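You operate a simulated robot arm through the tools that you are given. There is no shell and no other tool.

You run a simulated two-armed robot. Do the job below in one go: nothing can be reset, and whatever is moved stays where it is left.

## Task
Fit the 150 MM and 200 MM wool slabs into the gaps of the same width.

Only the result counts: the job must be done as asked and must still hold three seconds after the hand-in. Knocking over, shifting, dropping, spilling or breaking anything else fails it.

## Robot
Two 7-joint arms with fingered hands on one trunk that stands fixed in place. Base frame: the origin is at the foot of the trunk, x ahead of it, y to its left, z up. Lengths are in m, angles in degrees, forces in N, time in s.
The left shoulder is at [0.021, 0.208, 1.467], the right one opposite. Payload 5 kg a hand.
Tool frame (each hand has its own): the origin (TCP) lies between the finger pads and is the grasp point; the fingertips stand 0.048 m ahead of it; z points along the fingers, y is the line along which they close. The gripper opens to 0.16 m. The gripper's body begins 0.056 m behind the TCP. The gripper is a hand of 4 fingers: y runs from the thumb to the fingers, the wrist lies at [-0.026, -0.142, -0.252] in the tool frame.
Orientation is that of the tool frame in the base frame, as a unit quaternion [w, x, y, z]. With the fingers straight down and the wrist toward the robot, the tool's x, y and z point along [0, 1, 0], [1, 0, 0] and [0, 0, -1] of the base frame.

## Interface
- The arms move only by the tool apply_moves. It takes "left_targets", "right_targets" or both (then of equal length, played together; a hand with none holds still); each is a list of rows, each an object of numbers (a shift or turn left out is 0): "tx", "ty", "tz": the shift along the tool's x, y, z in units of 400 mm (1.0 is 400 mm); "ax", "ay", "az": the turn, a rotation vector about the tool's x, y, z in units of 60 degrees (1.0 is 60 degrees). In form: [{"tx": .., "ty": .., "tz": .., "ax": .., "ay": .., "az": ..}, ...]. A call has 1 to 20 rows; each row is the pose to reach, as a shift and turn from the pose commanded when the call began, along the tool's axes at that moment. A call with a number of a shift or a turn outside -1 to 1 is refused whole. A row lasts 0.2 s, in which the tool goes at most 0.05 m and 8.6 degrees; a call with a longer step from one row to the next is refused whole. A pose out of reach is approached as far as the arm can. The call stops where the force on the tool passes 40 N (or 10 N more than at its start, if that is more) or the arm is blocked; 0.2 s more then pass. In this call time passes only in rows, and 0.2 s behind the last. The reply holds the time, the measured pose of the TCP, the force on the tool along the base axes, the opening and the grip force, in the units named above and with some noise, with the torque about the TCP (base axes, N m) and any sound that the robot's microphone picked up.
- Cameras (640 x 400 px; columns grow to the right, rows downward): "scene" is now at [0.0797, 0.0255, 1.6441]; the picture's right is [0.23, -0.97, -0.00], its down [-0.69, -0.17, -0.70] and it looks along [0.69, 0.16, -0.71] (base axes); focal length 362 px, centre (320, 200). "left" rides on the left gripper at [-0.087, -0.133, -0.189] in its tool frame; the picture's right is [-0.83, -0.26, 0.49], its down [0.51, -0.71, 0.49] and it looks along [0.22, 0.66, 0.72] (tool axes); focal length 238 px, centre (320, 200). "right" rides on the right gripper at [0.087, -0.133, -0.189] in its tool frame; the picture's right is [-0.83, 0.26, -0.49], its down [-0.51, -0.71, 0.49] and it looks along [-0.22, 0.66, 0.72] (tool axes); focal length 238 px, centre (320, 200). There is no depth. A picture from a camera that has moved, and an enlarged one, comes with that camera's place and axes in the base frame and with its lens. The place of the scene camera against the robot may be out by one fixed shift of up to 0.018 m in any direction.
- capture(camera): a new picture of that camera. No time passes.
- move_column(by): slides the trunk up (or, below 0, down) by that many m; the arms and the scene camera ride with it, the base frame stays. It gives what a move gives, with no picture.
- move_fingers(index, middle, ring, thumb_bend, thumb_turn, hand): sets how far each is bent, from 0 (flat) to 1 (curled in); at 0.3 the hand is open as for a grip, at 0.7 the pads meet at the TCP. One left out holds its place. A second passes; each finger stops where it meets its share of the squeeze, and holds until it gets a number again. It is the only way to open and close the hand. It gives what a move gives, with no picture; readings hold the bend of each and the force on the fingers (four entries, about 0 where the hand has none), thumb and palm. thumb_turn goes from beside the hand (0) to across from the fingers (1), as for a grip.
- pan_tilt(pan, tilt): turns the head with the scene camera to pan (to the left, within 86 degrees either way) and tilt (down, from -29 to 69), counted from straight ahead of the robot. It gives what a move gives.
- inspect(camera, box): a new picture of the part [left, top, right, bottom] of that camera's present view, enlarged. No time passes.
- finish_job(): hands the job in; it is judged then, once.

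Nothing tells you positions but the pictures and the camera data. Unless the task says otherwise, let go and move clear before handing in.

The tools are called after "Emit:" as a command line: name --argument value ..., lists and objects as JSON in quotes. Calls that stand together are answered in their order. apply_moves: Moves the arms, as the interface text tells. Its arguments: {"type":"object","properties":{"left_targets":{"type":"array"},"right_targets":{"type":"array"}},"required":[]} The other tools are called the same way: move_column (by) slides the trunk up or down; move_fingers (index, middle, ring, thumb_bend, thumb_turn, hand) moves the fingers one by one; pan_tilt (pan, tilt) turns the head that bears the scene camera; capture (camera) takes a picture; inspect (camera, box) takes an enlarged picture of a part of a camera's view; finish_job () hands the job in.

At the start:

```text
time: 0.0
left_tool_pos: [0.5253, 0.2878, 1.3112]
left_ee_rot: [-0.001, 0.707, 0.707, 0.001]
left_force: [-0.4, 1.2, -0.3]
left_ft_torque: [-0.02, -0.02, -0.02]
left_finger_gap: 0.1595
left_grasp_force: 0.1
left_shape: jaw
left_bend: [0.3, 0.3, 0.3, 0.3, 0.98]
left_finger forces: [0.0, 0.1, 0.1, 0.0, 0.1, 0.1]
right_tool_pos: [0.748, -0.2548, 1.2338]
right_ee_rot: [0.001, 0.708, 0.706, 0.0]
right_force: [-1.8, -0.3, -0.2]
right_ft_torque: [-0.02, -0.01, 0.0]
right_finger_gap: 0.1596
right_grasp_force: 0.1
right_shape: jaw
right_bend: [0.3, 0.3, 0.3, 0.3, 0.98]
right_finger forces: [0.0, 0.0, 0.0, 0.1, 0.0, 0.0]
trunk travel left (down, up): [-0.469, 0.221]
head pan, tilt: [13.5, 45.2]
```

scene: 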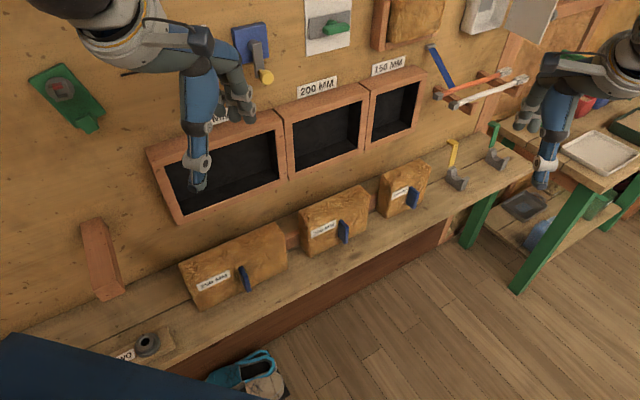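
right: 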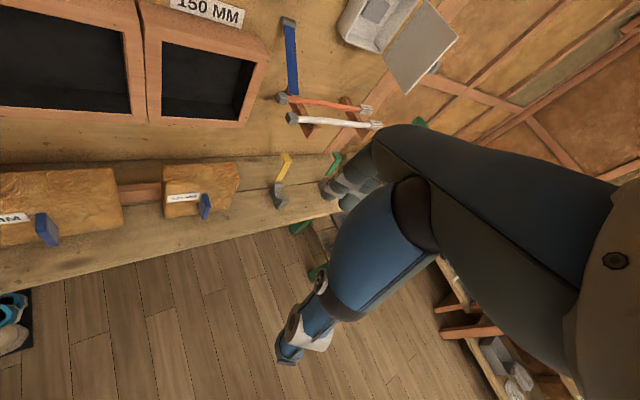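
left: 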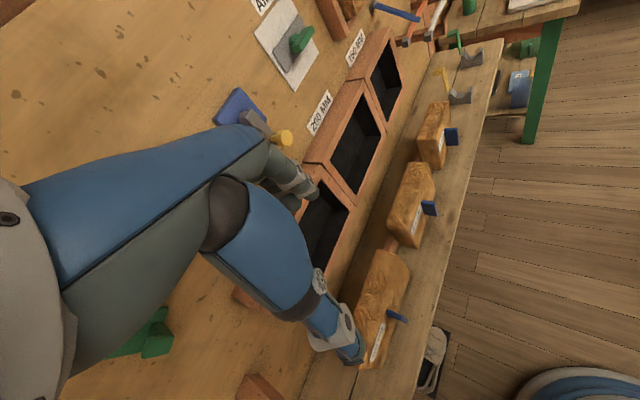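

I see a wall with three framed gaps (250?, 200, 150 mm) above a shelf that holds three wool slabs with blue tabs. I will first look closer at the slabs, gaps and labels before moving.

Emit:
inspect --camera "scene" --box '[260, 50, 460, 175]'

Emit:
inspect --camera "scene" --box '[280, 140, 480, 265]'

Emit:
inspect --camera "scene" --box '[140, 100, 300, 200]'

Emit:
inspect --camera "scene" --box '[160, 200, 320, 300]'

Emit:
inspect --camera "right" --box '[0, 0, 320, 200]'

Emit:
inspect --camera "right" --box '[0, 120, 320, 320]'

```text
3.20 times, centred on (360, 112) of scene
camera zoom: at [0.0797, 0.0255, 1.6441], right [0.23, -0.97, 0.0], down [-0.69, -0.17, -0.7], along [0.69, 0.16, -0.71], focal length 1159 px, centre (192, 480)
```

zoom: 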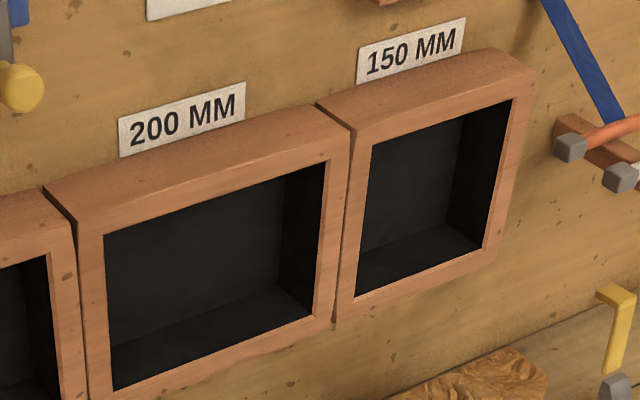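

```text
3.20 times, centred on (380, 202) of scene
camera zoom: at [0.0797, 0.0255, 1.6441], right [0.23, -0.97, 0.0], down [-0.69, -0.17, -0.7], along [0.69, 0.16, -0.71], focal length 1159 px, centre (128, 192)
```

zoom: 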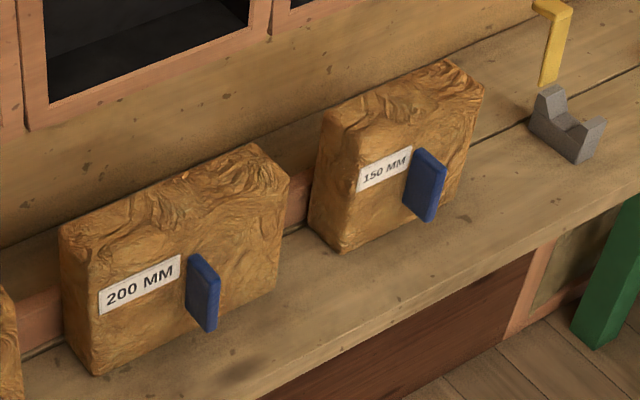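

```text
4.00 times, centred on (220, 150) of scene
camera zoom: at [0.0797, 0.0255, 1.6441], right [0.23, -0.97, 0.0], down [-0.69, -0.17, -0.7], along [0.69, 0.16, -0.71], focal length 1449 px, centre (720, 400)
```

zoom: 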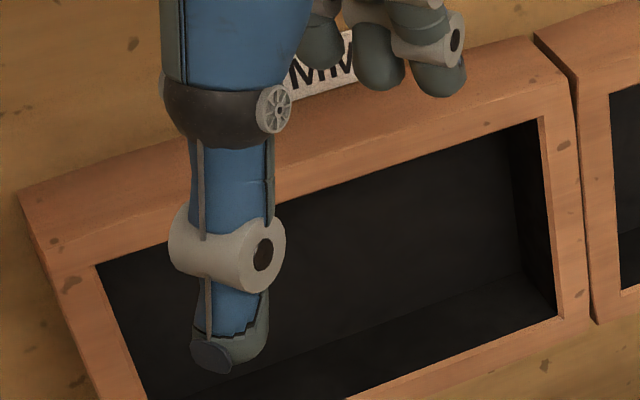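

```text
4.00 times, centred on (240, 250) of scene
camera zoom: at [0.0797, 0.0255, 1.6441], right [0.23, -0.97, 0.0], down [-0.69, -0.17, -0.7], along [0.69, 0.16, -0.71], focal length 1449 px, centre (640, 0)
```

zoom: 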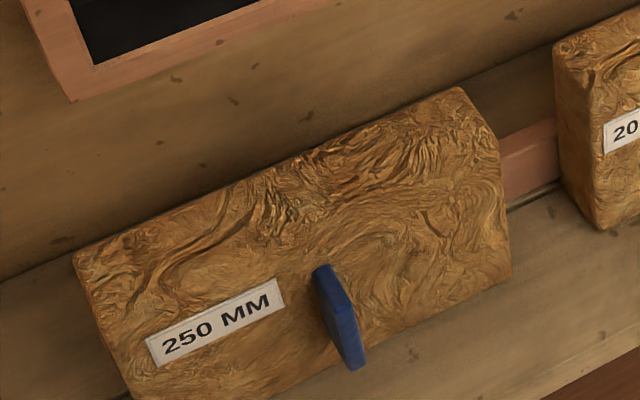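

```text
2.00 times, centred on (160, 100) of right
camera zoom: at [0.6141, -0.1685, 1.4224], right [0.26, -0.83, 0.49], down [-0.71, -0.51, -0.49], along [0.66, -0.22, -0.72], focal length 477 px, centre (640, 400)
```

zoom: 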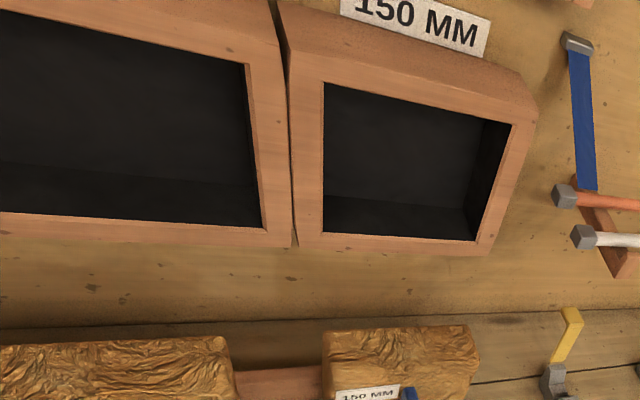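

```text
2.00 times, centred on (160, 220) of right
camera zoom: at [0.6141, -0.1685, 1.4224], right [0.26, -0.83, 0.49], down [-0.71, -0.51, -0.49], along [0.66, -0.22, -0.72], focal length 477 px, centre (640, 160)
```

zoom: 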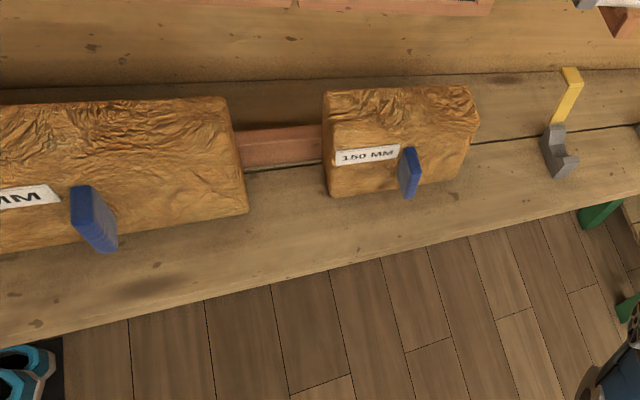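

The wall appears turned about 45° to the robot, with the 150 gap near [1.04, 0.03, 1.07] and the 150 slab standing on a shelf near z≈0.78. I will turn the head to look at gaps and slabs more squarely.

Emit:
pan_tilt --pan 5 --tilt 38

Emit:
capture --camera "scene"

Emit:
inspect --camera "scene" --box '[220, 140, 380, 240]'

Emit:
inspect --camera "scene" --box '[220, 220, 380, 320]'

```text
time: 0.7
left_tool_pos: [0.5252, 0.2876, 1.3111]
left_ee_rot: [0.0, 0.707, 0.707, -0.001]
left_force: [-0.9, -0.3, -0.2]
left_ft_torque: [-0.03, 0.03, -0.01]
left_finger_gap: 0.1596
left_grasp_force: 0.0
left_shape: jaw
left_bend: [0.3, 0.3, 0.3, 0.3, 0.98]
left_finger forces: [0.1, 0.0, 0.1, 0.0, 0.0, 0.0]
right_tool_pos: [0.7468, -0.2549, 1.2335]
right_ee_rot: [0.0, 0.707, 0.707, 0.001]
right_force: [0.0, 0.0, 1.3]
right_ft_torque: [-0.02, 0.01, 0.01]
right_finger_gap: 0.1595
right_grasp_force: 0.1
right_shape: jaw
right_bend: [0.3, 0.3, 0.3, 0.3, 0.98]
right_finger forces: [0.0, 0.0, 0.0, 0.1, 0.0, 0.0]
trunk travel left (down, up): [-0.469, 0.221]
head pan, tilt: [5.0, 38.0]
```

```text
taken
camera scene: at [0.0867, 0.0142, 1.6546], right [0.09, -1.0, 0.0], down [-0.61, -0.05, -0.79], along [0.78, 0.07, -0.62], focal length 362 px, centre (320, 200)
```

scene: 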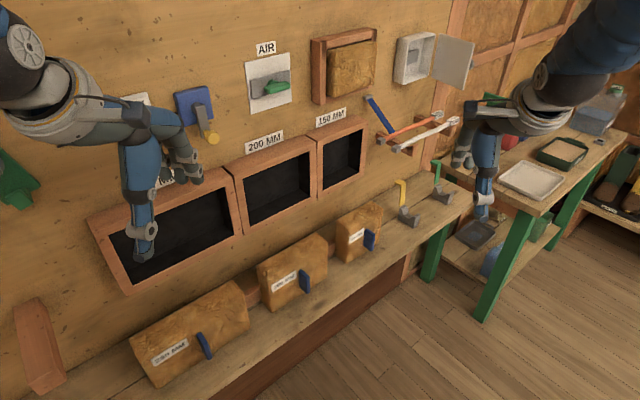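

```text
4.00 times, centred on (300, 190) of scene
camera zoom: at [0.0867, 0.0142, 1.6546], right [0.09, -1.0, 0.0], down [-0.61, -0.05, -0.79], along [0.78, 0.07, -0.62], focal length 1449 px, centre (400, 240)
```

zoom: 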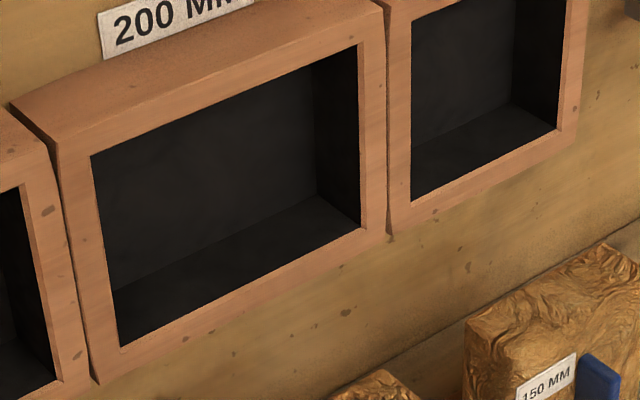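

```text
4.00 times, centred on (300, 270) of scene
camera zoom: at [0.0867, 0.0142, 1.6546], right [0.09, -1.0, 0.0], down [-0.61, -0.05, -0.79], along [0.78, 0.07, -0.62], focal length 1449 px, centre (400, -80)
```

zoom: 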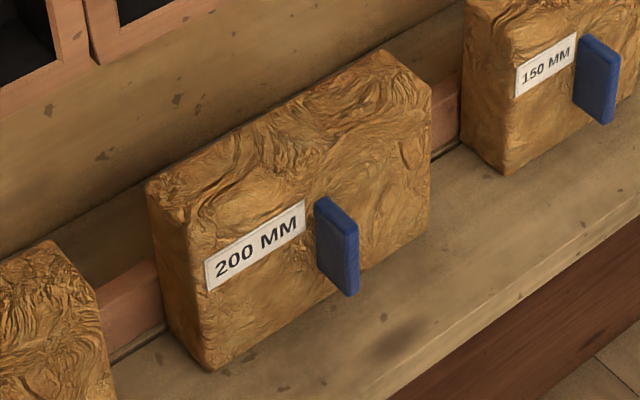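

The slabs each have a blue vertical tab, which the right hand can pinch with its tool pointing into the wall. Before lowering the trunk I check the surroundings of the left arm and the right side.

Emit:
pan_tilt --pan 50 --tilt 45

Emit:
capture --camera "scene"

Emit:
pan_tilt --pan -35 --tilt 45

Emit:
capture --camera "scene"

```text
time: 1.8
left_tool_pos: [0.526, 0.2884, 1.3104]
left_ee_rot: [0.0, 0.707, 0.707, 0.0]
left_force: [0.2, -0.3, -0.6]
left_ft_torque: [0.01, -0.01, -0.02]
left_finger_gap: 0.1595
left_grasp_force: 0.2
left_shape: jaw
left_bend: [0.3, 0.3, 0.3, 0.3, 0.98]
left_finger forces: [0.0, 0.1, 0.0, 0.0, 0.0, 0.0]
right_tool_pos: [0.7465, -0.2548, 1.232]
right_ee_rot: [0.0, 0.707, 0.708, 0.0]
right_force: [-0.3, 0.6, 0.0]
right_ft_torque: [0.04, -0.01, -0.02]
right_finger_gap: 0.1599
right_grasp_force: 0.0
right_shape: jaw
right_bend: [0.3, 0.3, 0.3, 0.3, 0.98]
right_finger forces: [0.0, 0.0, 0.0, 0.1, 0.1, 0.0]
trunk travel left (down, up): [-0.469, 0.221]
head pan, tilt: [50.0, 45.0]
```

```text
taken
camera scene: at [0.0531, 0.0689, 1.6444], right [0.77, -0.64, 0.0], down [-0.46, -0.54, -0.71], along [0.45, 0.54, -0.71], focal length 362 px, centre (320, 200)
```

scene: 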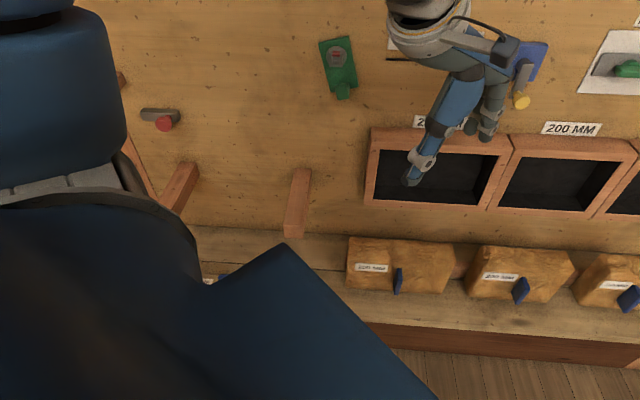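

```text
time: 3.4
left_tool_pos: [0.5261, 0.2875, 1.3111]
left_ee_rot: [0.0, 0.707, 0.707, -0.001]
left_force: [0.6, 0.4, -0.2]
left_ft_torque: [-0.02, 0.01, 0.02]
left_finger_gap: 0.1595
left_grasp_force: 0.0
left_shape: jaw
left_bend: [0.3, 0.3, 0.3, 0.3, 0.98]
left_finger forces: [0.0, 0.0, 0.0, 0.1, 0.0, 0.1]
right_tool_pos: [0.7478, -0.2549, 1.2333]
right_ee_rot: [0.0, 0.707, 0.707, 0.0]
right_force: [-0.3, 0.3, 1.2]
right_ft_torque: [0.0, 0.01, 0.01]
right_finger_gap: 0.1598
right_grasp_force: 0.0
right_shape: jaw
right_bend: [0.3, 0.3, 0.3, 0.3, 0.98]
right_finger forces: [0.1, 0.0, 0.0, 0.0, 0.1, 0.0]
trunk travel left (down, up): [-0.469, 0.221]
head pan, tilt: [-35.0, 45.0]
```

```text
taken
camera scene: at [0.0674, -0.04, 1.6444], right [-0.57, -0.82, 0.0], down [-0.58, 0.41, -0.71], along [0.58, -0.41, -0.71], focal length 362 px, centre (320, 200)
```

scene: 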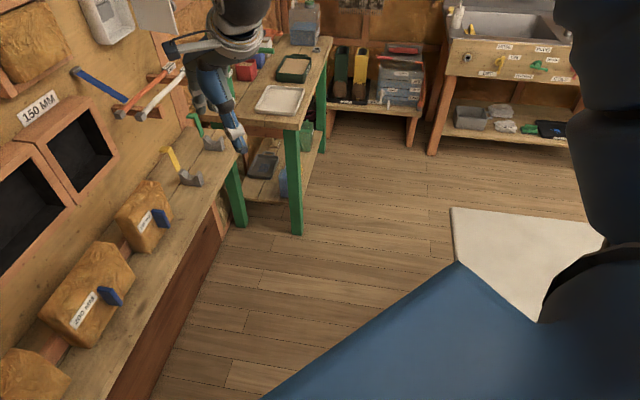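

The arms' elbows are high and the area in front of the wall is clear. I will pull the left hand back a little and then lower the trunk 0.25 m so the right arm works in comfortable reach.

Emit:
apply_moves --left_targets '[{"ty": -0.1}, {"ty": -0.2}, {"ty": -0.3}, {"ty": -0.4}]'

Emit:
move_column --by -0.25

Emit:
pan_tilt --pan 8 --tilt 25

Emit:
capture --camera "scene"

Emit:
capture --camera "right"

Emit:
capture --camera "left"

```text
time: 4.4
left_tool_pos: [0.5266, 0.2875, 1.3114]
left_ee_rot: [0.0, 0.707, 0.707, 0.001]
left_force: [0.4, -0.1, -0.8]
left_ft_torque: [-0.01, -0.03, 0.01]
left_finger_gap: 0.1598
left_grasp_force: 0.0
left_shape: jaw
left_bend: [0.3, 0.3, 0.3, 0.3, 0.98]
left_finger forces: [0.1, 0.1, 0.0, 0.1, 0.1, 0.1]
left hand out of reach, approached as far as the arm can: row 1, 2, 3, 4
right_tool_pos: [0.7463, -0.2556, 1.2332]
right_ee_rot: [0.001, 0.708, 0.707, 0.0]
right_force: [0.5, -0.9, -0.2]
right_ft_torque: [0.0, -0.01, 0.01]
right_finger_gap: 0.1595
right_grasp_force: 0.0
right_shape: jaw
right_bend: [0.3, 0.3, 0.3, 0.3, 0.98]
right_finger forces: [0.0, 0.0, 0.0, 0.0, 0.0, 0.1]
trunk travel left (down, up): [-0.469, 0.221]
head pan, tilt: [-35.0, 45.0]
```

```text
time: 7.0
left_tool_pos: [0.5263, 0.287, 1.061]
left_ee_rot: [-0.001, 0.707, 0.707, 0.0]
left_force: [0.1, -1.1, -0.4]
left_ft_torque: [-0.04, -0.07, -0.02]
left_finger_gap: 0.1595
left_grasp_force: 0.1
left_shape: jaw
left_bend: [0.3, 0.3, 0.3, 0.3, 0.98]
left_finger forces: [0.0, 0.0, 0.0, 0.0, 0.0, 0.1]
right_tool_pos: [0.7465, -0.2543, 0.9833]
right_ee_rot: [0.0, 0.707, 0.707, 0.0]
right_force: [-0.5, -0.4, 0.3]
right_ft_torque: [0.04, -0.02, 0.02]
right_finger_gap: 0.1595
right_grasp_force: 0.1
right_shape: jaw
right_bend: [0.3, 0.3, 0.3, 0.3, 0.98]
right_finger forces: [0.0, 0.0, 0.0, 0.1, 0.1, 0.1]
trunk travel left (down, up): [-0.219, 0.471]
head pan, tilt: [-35.0, 45.0]
```

```text
time: 8.1
left_tool_pos: [0.5263, 0.2878, 1.0617]
left_ee_rot: [0.0, 0.707, 0.708, 0.0]
left_force: [0.4, -0.5, 0.3]
left_ft_torque: [0.03, 0.02, 0.01]
left_finger_gap: 0.1597
left_grasp_force: 0.1
left_shape: jaw
left_bend: [0.3, 0.3, 0.3, 0.3, 0.98]
left_finger forces: [0.0, 0.0, 0.0, 0.1, 0.0, 0.1]
right_tool_pos: [0.7478, -0.2553, 0.9841]
right_ee_rot: [0.0, 0.707, 0.707, 0.0]
right_force: [0.4, -0.7, 0.2]
right_ft_torque: [-0.03, 0.0, 0.03]
right_finger_gap: 0.1595
right_grasp_force: 0.0
right_shape: jaw
right_bend: [0.3, 0.3, 0.3, 0.3, 0.98]
right_finger forces: [0.1, 0.0, 0.1, 0.0, 0.1, 0.0]
trunk travel left (down, up): [-0.219, 0.471]
head pan, tilt: [8.0, 25.0]
```

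```text
taken
camera scene: at [0.092, 0.0194, 1.425], right [0.14, -0.99, 0.0], down [-0.42, -0.06, -0.91], along [0.9, 0.13, -0.42], focal length 362 px, centre (320, 200)
```

scene: 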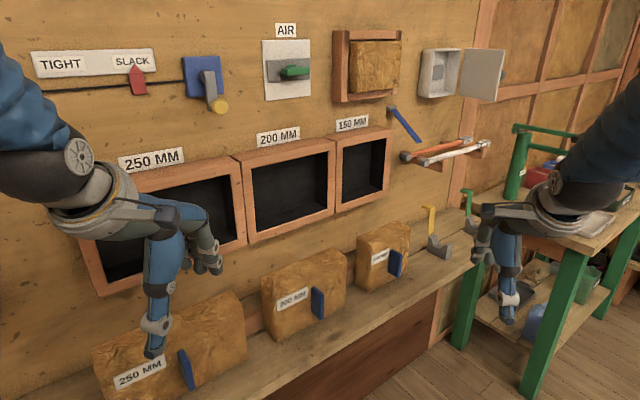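

```text
taken
camera right: at [0.614, -0.1685, 1.1724], right [0.26, -0.83, 0.49], down [-0.71, -0.51, -0.49], along [0.66, -0.22, -0.72], focal length 238 px, centre (320, 200)
```

right: 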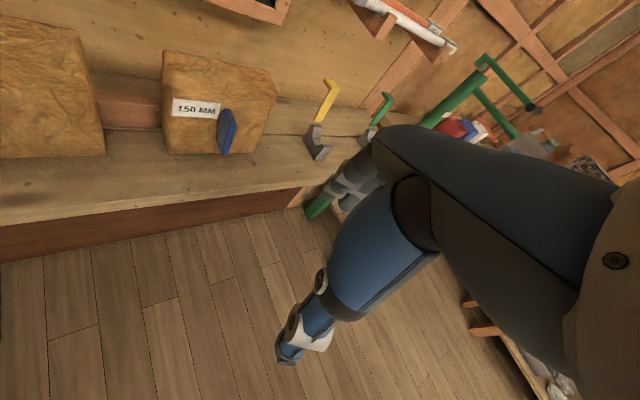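

```text
taken
camera left: at [0.3939, 0.2011, 1.2505], right [-0.26, -0.83, -0.49], down [-0.71, 0.51, -0.49], along [0.66, 0.22, -0.72], focal length 238 px, centre (320, 200)
```

left: 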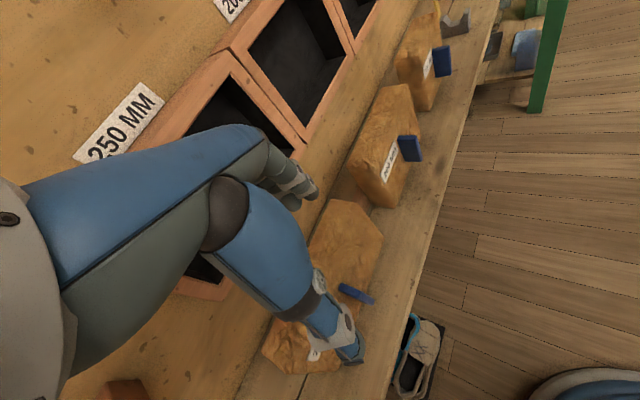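

The trunk is down and the left hand stayed in place. I take enlarged views to pin down the wall direction, gap corners and slab shapes.

Emit:
inspect --camera "scene" --box '[230, 115, 410, 228]'

Emit:
inspect --camera "scene" --box '[250, 210, 430, 322]'

Emit:
inspect --camera "right" --box '[0, 20, 320, 220]'

Emit:
inspect --camera "left" --box '[260, 0, 500, 150]'

Emit:
inspect --camera "left" --box '[300, 60, 500, 185]'

```text
3.54 times, centred on (320, 172) of scene
camera zoom: at [0.092, 0.0194, 1.425], right [0.14, -0.99, 0.0], down [-0.42, -0.06, -0.91], along [0.9, 0.13, -0.42], focal length 1282 px, centre (320, 301)
```

zoom: 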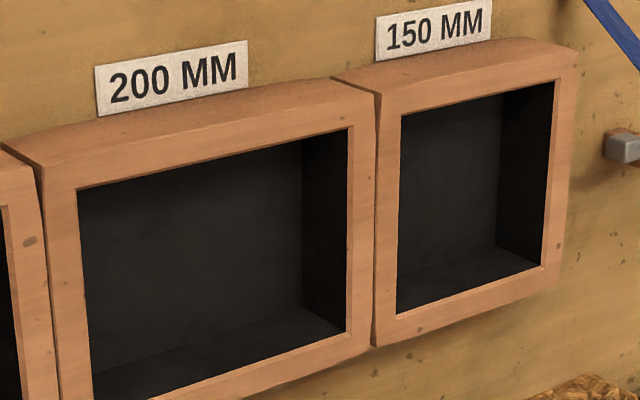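

```text
3.56 times, centred on (340, 266) of scene
camera zoom: at [0.092, 0.0194, 1.425], right [0.14, -0.99, 0.0], down [-0.42, -0.06, -0.91], along [0.9, 0.13, -0.42], focal length 1288 px, centre (249, -35)
```

zoom: 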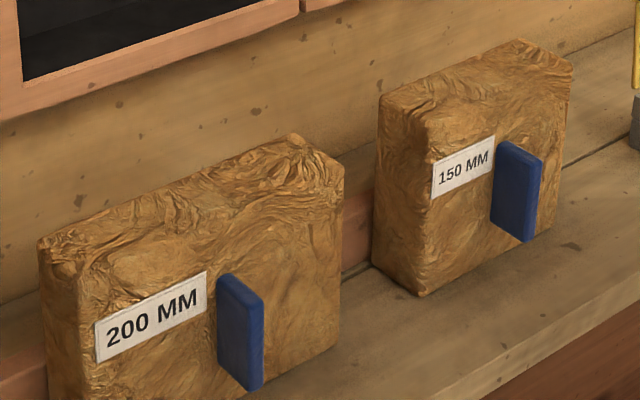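

```text
2.00 times, centred on (160, 120) of right
camera zoom: at [0.614, -0.1685, 1.1724], right [0.26, -0.83, 0.49], down [-0.71, -0.51, -0.49], along [0.66, -0.22, -0.72], focal length 477 px, centre (640, 360)
```

zoom: 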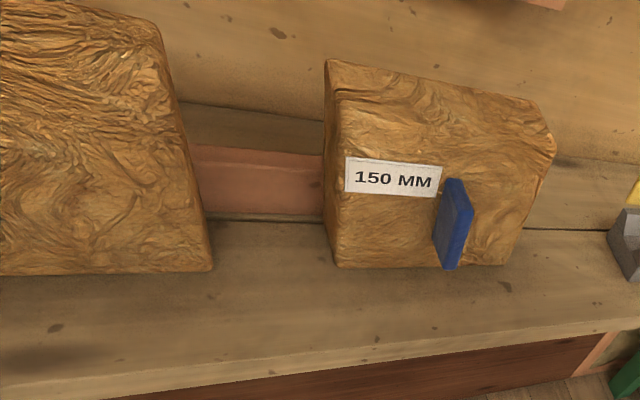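

```text
2.67 times, centred on (380, 75) of left
camera zoom: at [0.3939, 0.2011, 1.2505], right [-0.26, -0.83, -0.49], down [-0.71, 0.51, -0.49], along [0.66, 0.22, -0.72], focal length 636 px, centre (160, 533)
```

zoom: 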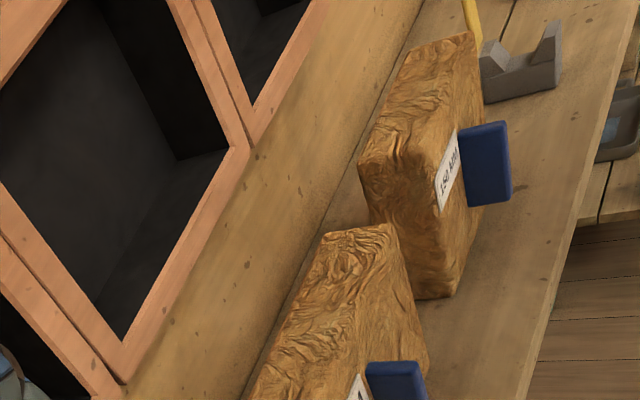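

```text
3.20 times, centred on (400, 122) of left
camera zoom: at [0.3939, 0.2011, 1.2505], right [-0.26, -0.83, -0.49], down [-0.71, 0.51, -0.49], along [0.66, 0.22, -0.72], focal length 763 px, centre (64, 448)
```

zoom: 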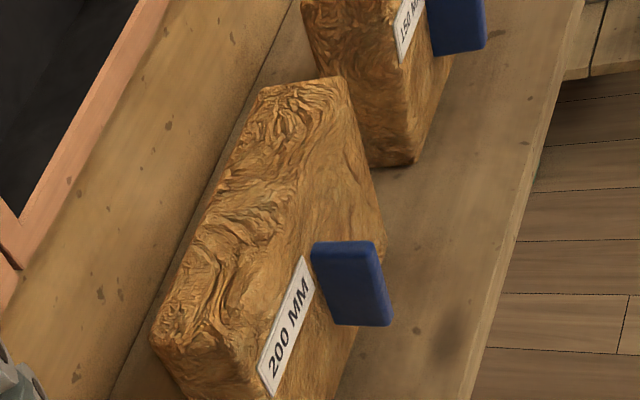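

The slab tabs stand proud of the faces and the gaps are in line; I estimate the wall is turned about 45°. I now swing the right hand from pointing down to pointing at the wall, in two steps, staying well clear of the shelf.

Emit:
apply_moves --right_targets '[{"tx": 0.031, "ty": 0.022, "tz": 0.014, "ax": -0.0488, "ay": 0.118, "az": 0.0488}, {"tx": 0.063, "ty": 0.044, "tz": 0.028, "ax": -0.0977, "ay": 0.236, "az": 0.0977}, {"tx": 0.094, "ty": 0.066, "tz": 0.042, "ax": -0.1465, "ay": 0.354, "az": 0.1465}, {"tx": 0.125, "ty": 0.087, "tz": 0.057, "ax": -0.1953, "ay": 0.472, "az": 0.1953}, {"tx": 0.157, "ty": 0.109, "tz": 0.071, "ax": -0.2442, "ay": 0.59, "az": 0.2442}, {"tx": 0.188, "ty": 0.131, "tz": 0.085, "ax": -0.293, "ay": 0.708, "az": 0.293}]'

Emit:
apply_moves --right_targets '[{"ax": -0.0488, "ay": 0.118, "az": 0.0488}, {"ax": -0.0977, "ay": 0.236, "az": 0.0977}, {"ax": -0.1465, "ay": 0.354, "az": 0.1465}, {"ax": -0.1953, "ay": 0.472, "az": 0.1953}, {"ax": -0.2442, "ay": 0.59, "az": 0.2442}, {"ax": -0.293, "ay": 0.708, "az": 0.293}]'

Emit:
capture --camera "scene"

Emit:
capture --camera "right"

```text
time: 9.5
left_tool_pos: [0.527, 0.2863, 1.0606]
left_ee_rot: [0.0, 0.707, 0.707, -0.001]
left_force: [0.8, -0.5, 0.1]
left_ft_torque: [0.06, 0.07, 0.04]
left_finger_gap: 0.1596
left_grasp_force: 0.0
left_shape: jaw
left_bend: [0.3, 0.3, 0.3, 0.3, 0.98]
left_finger forces: [0.0, 0.0, 0.0, 0.1, 0.0, 0.0]
right_tool_pos: [0.8001, -0.1798, 0.9488]
right_ee_rot: [-0.149, 0.748, 0.537, 0.361]
right_force: [1.0, -0.4, 0.9]
right_ft_torque: [-0.03, 0.14, 0.11]
right_finger_gap: 0.1596
right_grasp_force: 0.0
right_shape: jaw
right_bend: [0.3, 0.3, 0.3, 0.3, 0.98]
right_finger forces: [0.1, 0.0, 0.1, 0.1, 0.0, 0.1]
trunk travel left (down, up): [-0.219, 0.471]
head pan, tilt: [8.0, 25.0]
```

```text
time: 10.9
left_tool_pos: [0.5267, 0.2879, 1.0609]
left_ee_rot: [-0.001, 0.707, 0.707, 0.0]
left_force: [-0.1, -0.3, -0.7]
left_ft_torque: [0.01, 0.01, -0.04]
left_finger_gap: 0.1597
left_grasp_force: 0.1
left_shape: jaw
left_bend: [0.3, 0.3, 0.3, 0.3, 0.98]
left_finger forces: [0.1, 0.0, 0.0, 0.0, 0.0, 0.0]
right_tool_pos: [0.8004, -0.1776, 0.9503]
right_ee_rot: [-0.27, 0.652, 0.269, 0.655]
right_force: [0.5, 0.4, 1.2]
right_ft_torque: [-0.07, 0.05, 0.03]
right_finger_gap: 0.1595
right_grasp_force: 0.0
right_shape: jaw
right_bend: [0.3, 0.3, 0.3, 0.3, 0.97]
right_finger forces: [0.0, 0.0, 0.0, 0.0, 0.1, 0.0]
trunk travel left (down, up): [-0.219, 0.471]
head pan, tilt: [8.0, 25.0]
```

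```text
taken
camera scene: at [0.0923, 0.0196, 1.425], right [0.14, -0.99, 0.0], down [-0.42, -0.06, -0.91], along [0.9, 0.13, -0.42], focal length 362 px, centre (320, 200)
```

scene: 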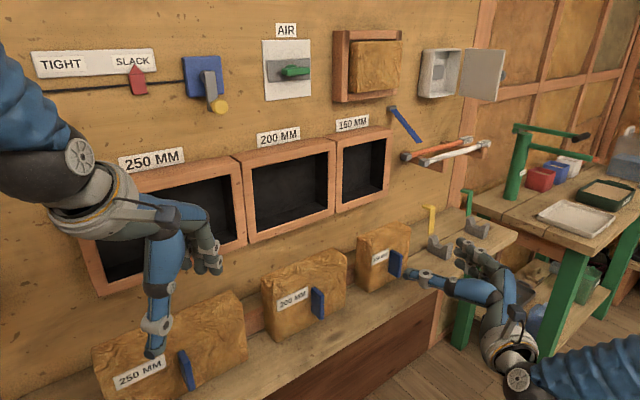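

```text
taken
camera right: at [0.5724, -0.2194, 1.0367], right [-0.16, -0.52, -0.84], down [-0.15, 0.85, -0.5], along [0.98, 0.05, -0.22], focal length 238 px, centre (320, 200)
```

right: 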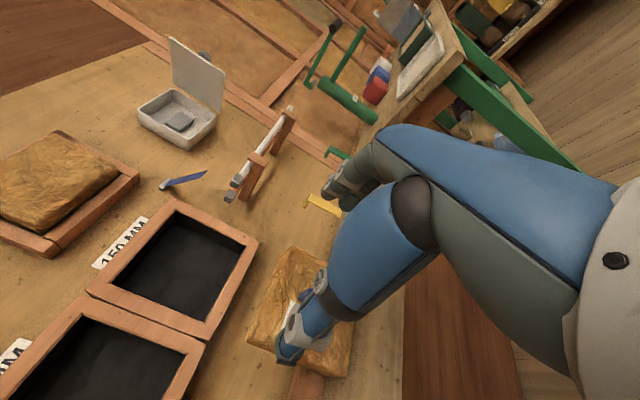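

The right hand now points at the wall and its camera sees both gaps and the 150 slab. I take enlarged shots here and then from a raised position to triangulate with the accurate hand camera.

Emit:
inspect --camera "right" --box '[0, 190, 280, 400]'

Emit:
inspect --camera "right" --box '[200, 220, 400, 400]'

Emit:
apply_moves --right_targets '[{"tx": 0.1}, {"tx": 0.2}, {"tx": 0.3}, {"tx": 0.4}, {"tx": 0.5}]'

Emit:
capture --camera "right"

Emit:
inspect --camera "right" --box '[0, 190, 280, 400]'

Emit:
inspect --camera "right" --box '[200, 220, 400, 400]'

```text
1.90 times, centred on (140, 295) of right
camera zoom: at [0.5724, -0.2194, 1.0367], right [-0.16, -0.52, -0.84], down [-0.15, 0.85, -0.5], along [0.98, 0.05, -0.22], focal length 454 px, centre (663, 19)
```

zoom: 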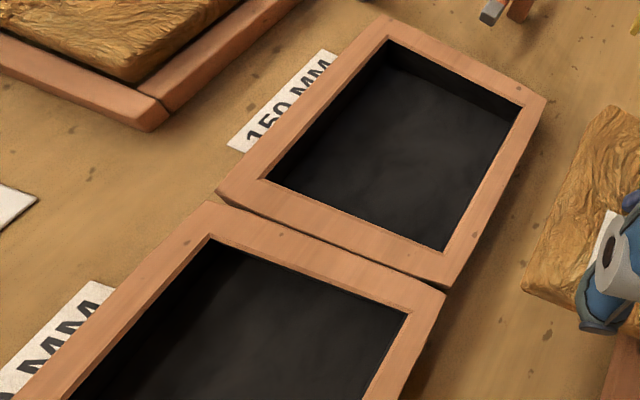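

```text
2.22 times, centred on (300, 310) of right
camera zoom: at [0.5724, -0.2194, 1.0367], right [-0.16, -0.52, -0.84], down [-0.15, 0.85, -0.5], along [0.98, 0.05, -0.22], focal length 530 px, centre (364, -44)
```

zoom: 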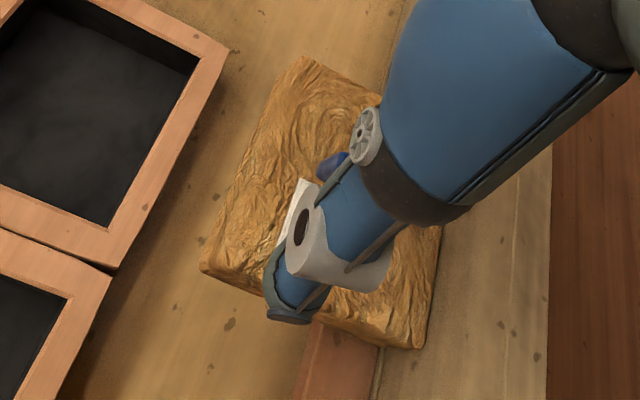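

```text
time: 12.1
left_tool_pos: [0.5257, 0.2889, 1.0615]
left_ee_rot: [0.0, 0.707, 0.707, 0.0]
left_force: [-0.8, -0.2, 0.4]
left_ft_torque: [-0.06, -0.06, 0.01]
left_finger_gap: 0.1596
left_grasp_force: 0.0
left_shape: jaw
left_bend: [0.3, 0.3, 0.3, 0.3, 0.98]
left_finger forces: [0.0, 0.0, 0.1, 0.0, 0.0, 0.0]
right_tool_pos: [0.7997, -0.1804, 1.1492]
right_ee_rot: [-0.271, 0.653, 0.272, 0.653]
right_force: [-1.6, -0.6, -1.4]
right_ft_torque: [0.14, -0.11, -0.11]
right_finger_gap: 0.16
right_grasp_force: 0.0
right_shape: jaw
right_bend: [0.3, 0.3, 0.3, 0.3, 0.97]
right_finger forces: [0.0, 0.0, 0.1, 0.0, 0.0, 0.1]
trunk travel left (down, up): [-0.219, 0.471]
head pan, tilt: [8.0, 25.0]
```

```text
taken
camera right: at [0.5718, -0.2203, 1.2359], right [-0.16, -0.53, -0.83], down [-0.16, 0.85, -0.51], along [0.97, 0.05, -0.22], focal length 238 px, centre (320, 200)
```

right: 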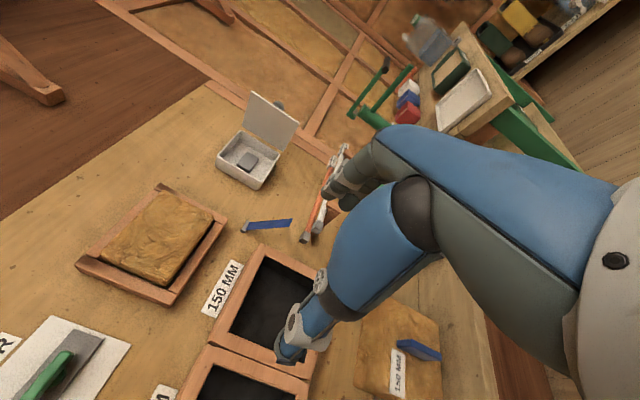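

```text
1.90 times, centred on (140, 295) of right
camera zoom: at [0.5718, -0.2203, 1.2359], right [-0.16, -0.53, -0.83], down [-0.16, 0.85, -0.51], along [0.97, 0.05, -0.22], focal length 454 px, centre (663, 19)
```

zoom: 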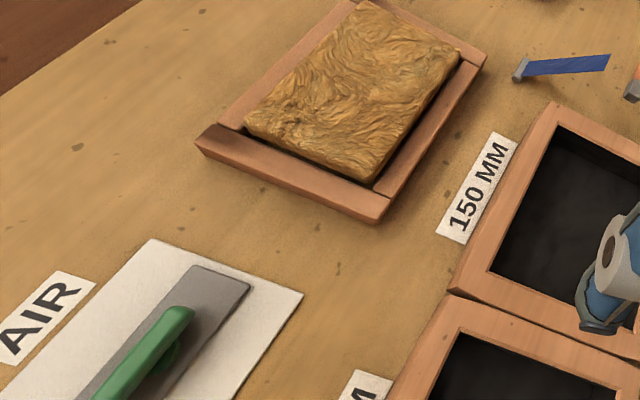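

```text
2.22 times, centred on (300, 310) of right
camera zoom: at [0.5718, -0.2203, 1.2359], right [-0.16, -0.53, -0.83], down [-0.16, 0.85, -0.51], along [0.97, 0.05, -0.22], focal length 530 px, centre (364, -44)
```

zoom: 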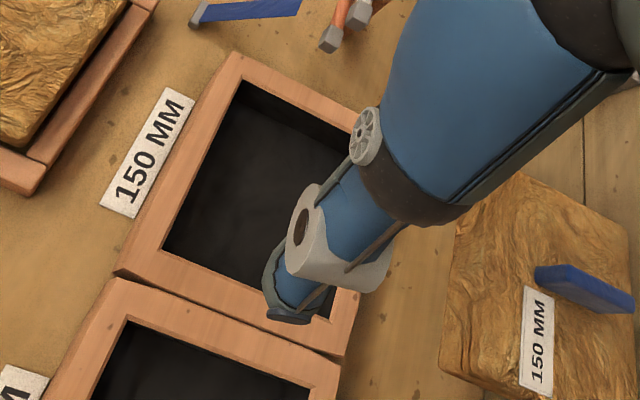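

The hand-camera stereo puts the 150 opening at about [0.968, 0.078]–[1.077, −0.030], z 1.005–1.158 (154 × 153 mm, depth ≈ 50 mm), wall at 45°. Slab 150 stands upright with its face at 0.611 m along the wall normal and its tab centred near [0.91, −0.075, 0.873]. I'll test in free air how the fingers close so I know where the tips end up.

Emit:
move_fingers --hand "right" --index 0.6 --middle 0.6 --ring 0.6 --thumb_bend 0.6 --thumb_turn 1.0

Emit:
capture --camera "right"

Emit:
capture --camera "scene"

Emit:
inspect --camera "scene" --box '[380, 140, 560, 252]'

```text
time: 13.1
left_tool_pos: [0.5265, 0.2879, 1.0621]
left_ee_rot: [0.0, 0.707, 0.707, 0.001]
left_force: [0.5, 0.4, 1.1]
left_ft_torque: [0.02, 0.01, -0.01]
left_finger_gap: 0.1597
left_grasp_force: 0.1
left_shape: jaw
left_bend: [0.3, 0.3, 0.3, 0.3, 0.98]
left_finger forces: [0.0, 0.1, 0.1, 0.0, 0.0, 0.0]
right_tool_pos: [0.801, -0.1801, 1.1489]
right_ee_rot: [-0.271, 0.653, 0.271, 0.653]
right_force: [0.9, 0.2, -0.5]
right_ft_torque: [-0.01, 0.02, 0.0]
right_finger_gap: 0.0514
right_grasp_force: 0.1
right_shape: fingers
right_bend: [0.6, 0.6, 0.6, 0.6, 1.0]
right_finger forces: [0.1, 0.0, 0.0, 0.0, 0.0, 0.0]
trunk travel left (down, up): [-0.219, 0.471]
head pan, tilt: [8.0, 25.0]
```

```text
taken
camera right: at [0.573, -0.2212, 1.2357], right [-0.16, -0.53, -0.83], down [-0.16, 0.85, -0.51], along [0.97, 0.05, -0.22], focal length 238 px, centre (320, 200)
```

right: 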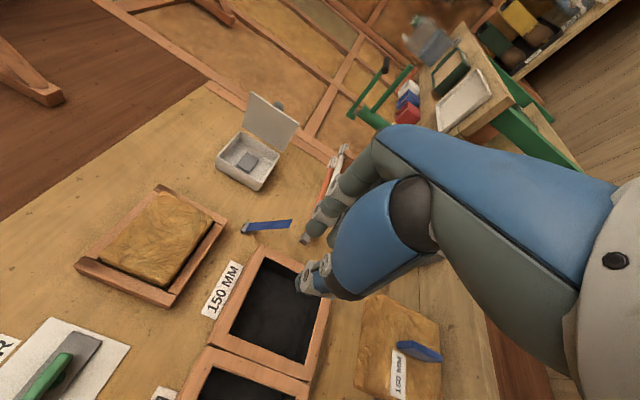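

```text
taken
camera scene: at [0.0921, 0.0193, 1.425], right [0.14, -0.99, 0.0], down [-0.42, -0.06, -0.91], along [0.9, 0.13, -0.42], focal length 362 px, centre (320, 200)
```

scene: 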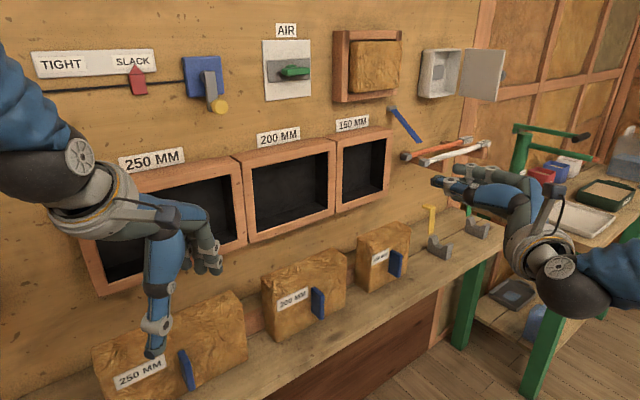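

```text
3.56 times, centred on (470, 196) of scene
camera zoom: at [0.0921, 0.0193, 1.425], right [0.14, -0.99, 0.0], down [-0.42, -0.06, -0.91], along [0.9, 0.13, -0.42], focal length 1288 px, centre (-213, 214)
```

zoom: 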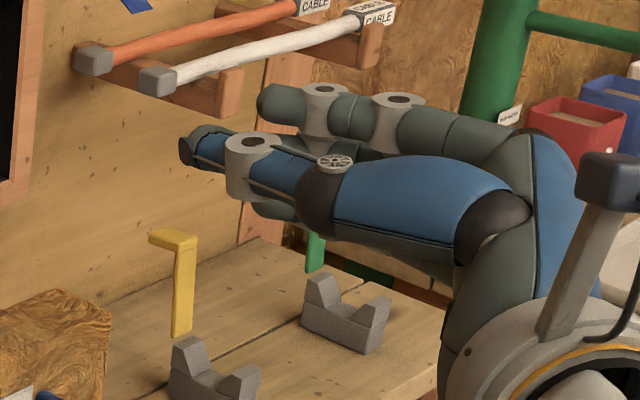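

With bend 0.6 the tips stand about 0.05 m ahead of the TCP, so I must stop about 5 mm short of the slab face and pinch the tab with the finger ends. I'll enlarge the 150 tab to fix its centre and thickness.

Emit:
inspect --camera "right" --box '[340, 280, 460, 400]'

Emit:
inspect --camera "scene" --box '[350, 210, 450, 290]'

Emit:
inspect --camera "left" --box '[380, 0, 480, 120]'

Emit:
inspect --camera "left" --box '[330, 70, 440, 220]'

```text
3.33 times, centred on (400, 340) of right
camera zoom: at [0.573, -0.2212, 1.2357], right [-0.16, -0.53, -0.83], down [-0.16, 0.85, -0.51], along [0.97, 0.05, -0.22], focal length 794 px, centre (53, -267)
```

zoom: 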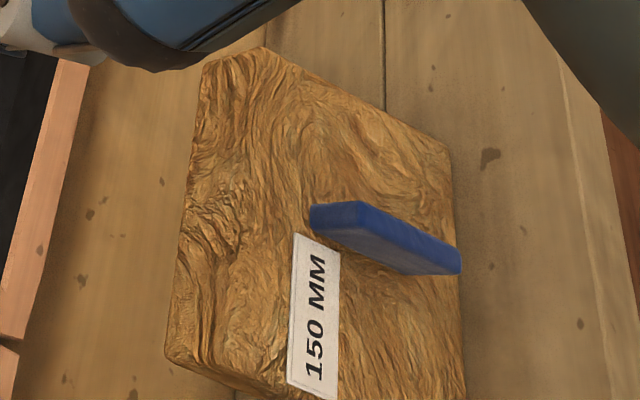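

```text
5.00 times, centred on (400, 250) of scene
camera zoom: at [0.0921, 0.0193, 1.425], right [0.14, -0.99, 0.0], down [-0.42, -0.06, -0.91], along [0.9, 0.13, -0.42], focal length 1811 px, centre (-80, -50)
```

zoom: 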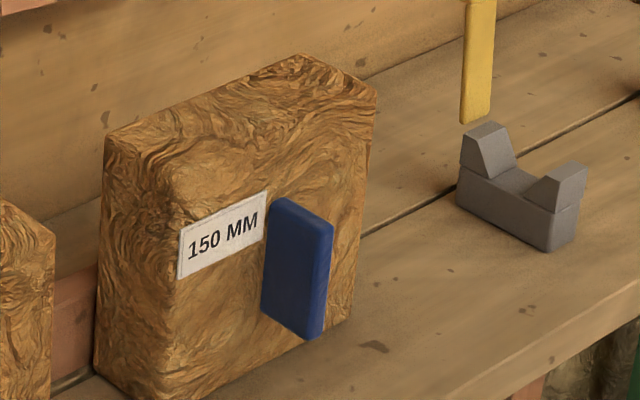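

```text
3.33 times, centred on (430, 60) of left
camera zoom: at [0.3939, 0.201, 1.2505], right [-0.26, -0.83, -0.49], down [-0.71, 0.51, -0.49], along [0.66, 0.22, -0.72], focal length 794 px, centre (-47, 667)
```

zoom: 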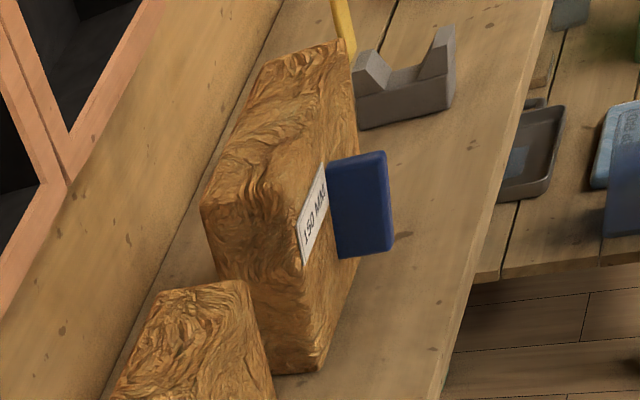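

```text
2.67 times, centred on (385, 145) of left
camera zoom: at [0.3939, 0.201, 1.2505], right [-0.26, -0.83, -0.49], down [-0.71, 0.51, -0.49], along [0.66, 0.22, -0.72], focal length 636 px, centre (147, 347)
```

zoom: 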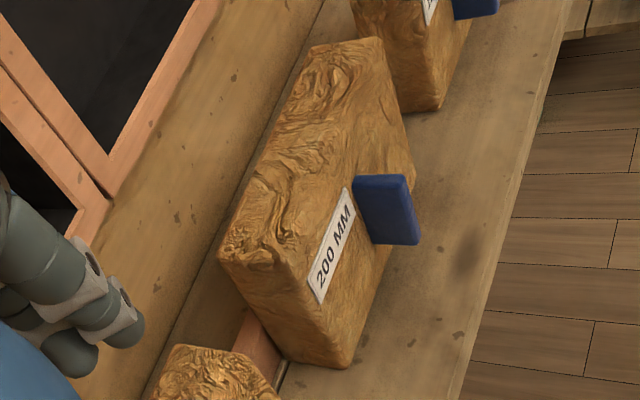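

Emit:
inspect --camera "right" --box '[380, 330, 430, 375]'

Emit:
inspect --camera "scene" --box '[380, 240, 420, 285]'

Emit:
inspect --camera "left" --box '[425, 35, 465, 85]'

```text
8.89 times, centred on (405, 352) of right
camera zoom: at [0.573, -0.2212, 1.2357], right [-0.16, -0.53, -0.83], down [-0.16, 0.85, -0.51], along [0.97, 0.05, -0.22], focal length 2119 px, centre (-436, -1156)
```

zoom: 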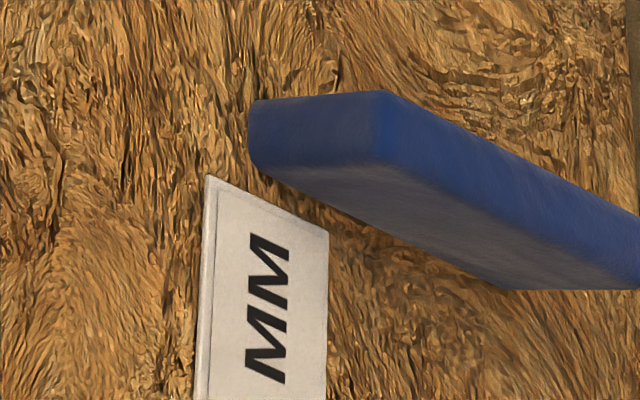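

```text
8.89 times, centred on (400, 262) of scene
camera zoom: at [0.0921, 0.0193, 1.425], right [0.14, -0.99, 0.0], down [-0.42, -0.06, -0.91], along [0.9, 0.13, -0.42], focal length 3219 px, centre (-391, -356)
```

zoom: 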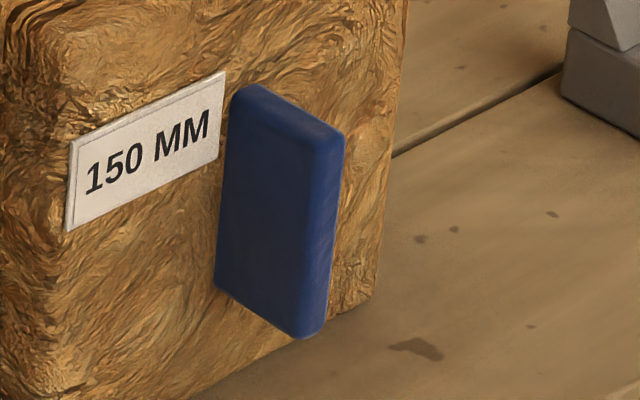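

```text
8.00 times, centred on (445, 60) of left
camera zoom: at [0.3939, 0.201, 1.2505], right [-0.26, -0.83, -0.49], down [-0.71, 0.51, -0.49], along [0.66, 0.22, -0.72], focal length 1907 px, centre (-680, 1320)
```

zoom: 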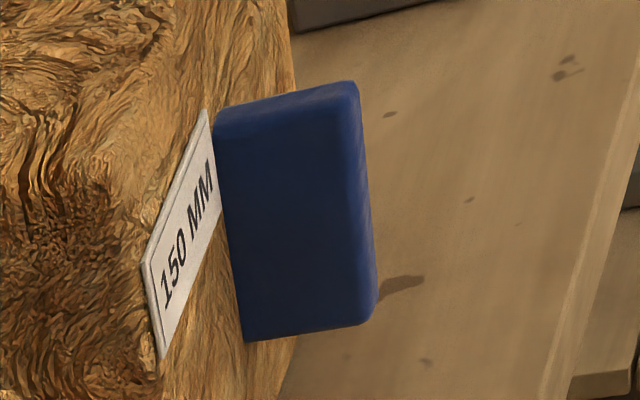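

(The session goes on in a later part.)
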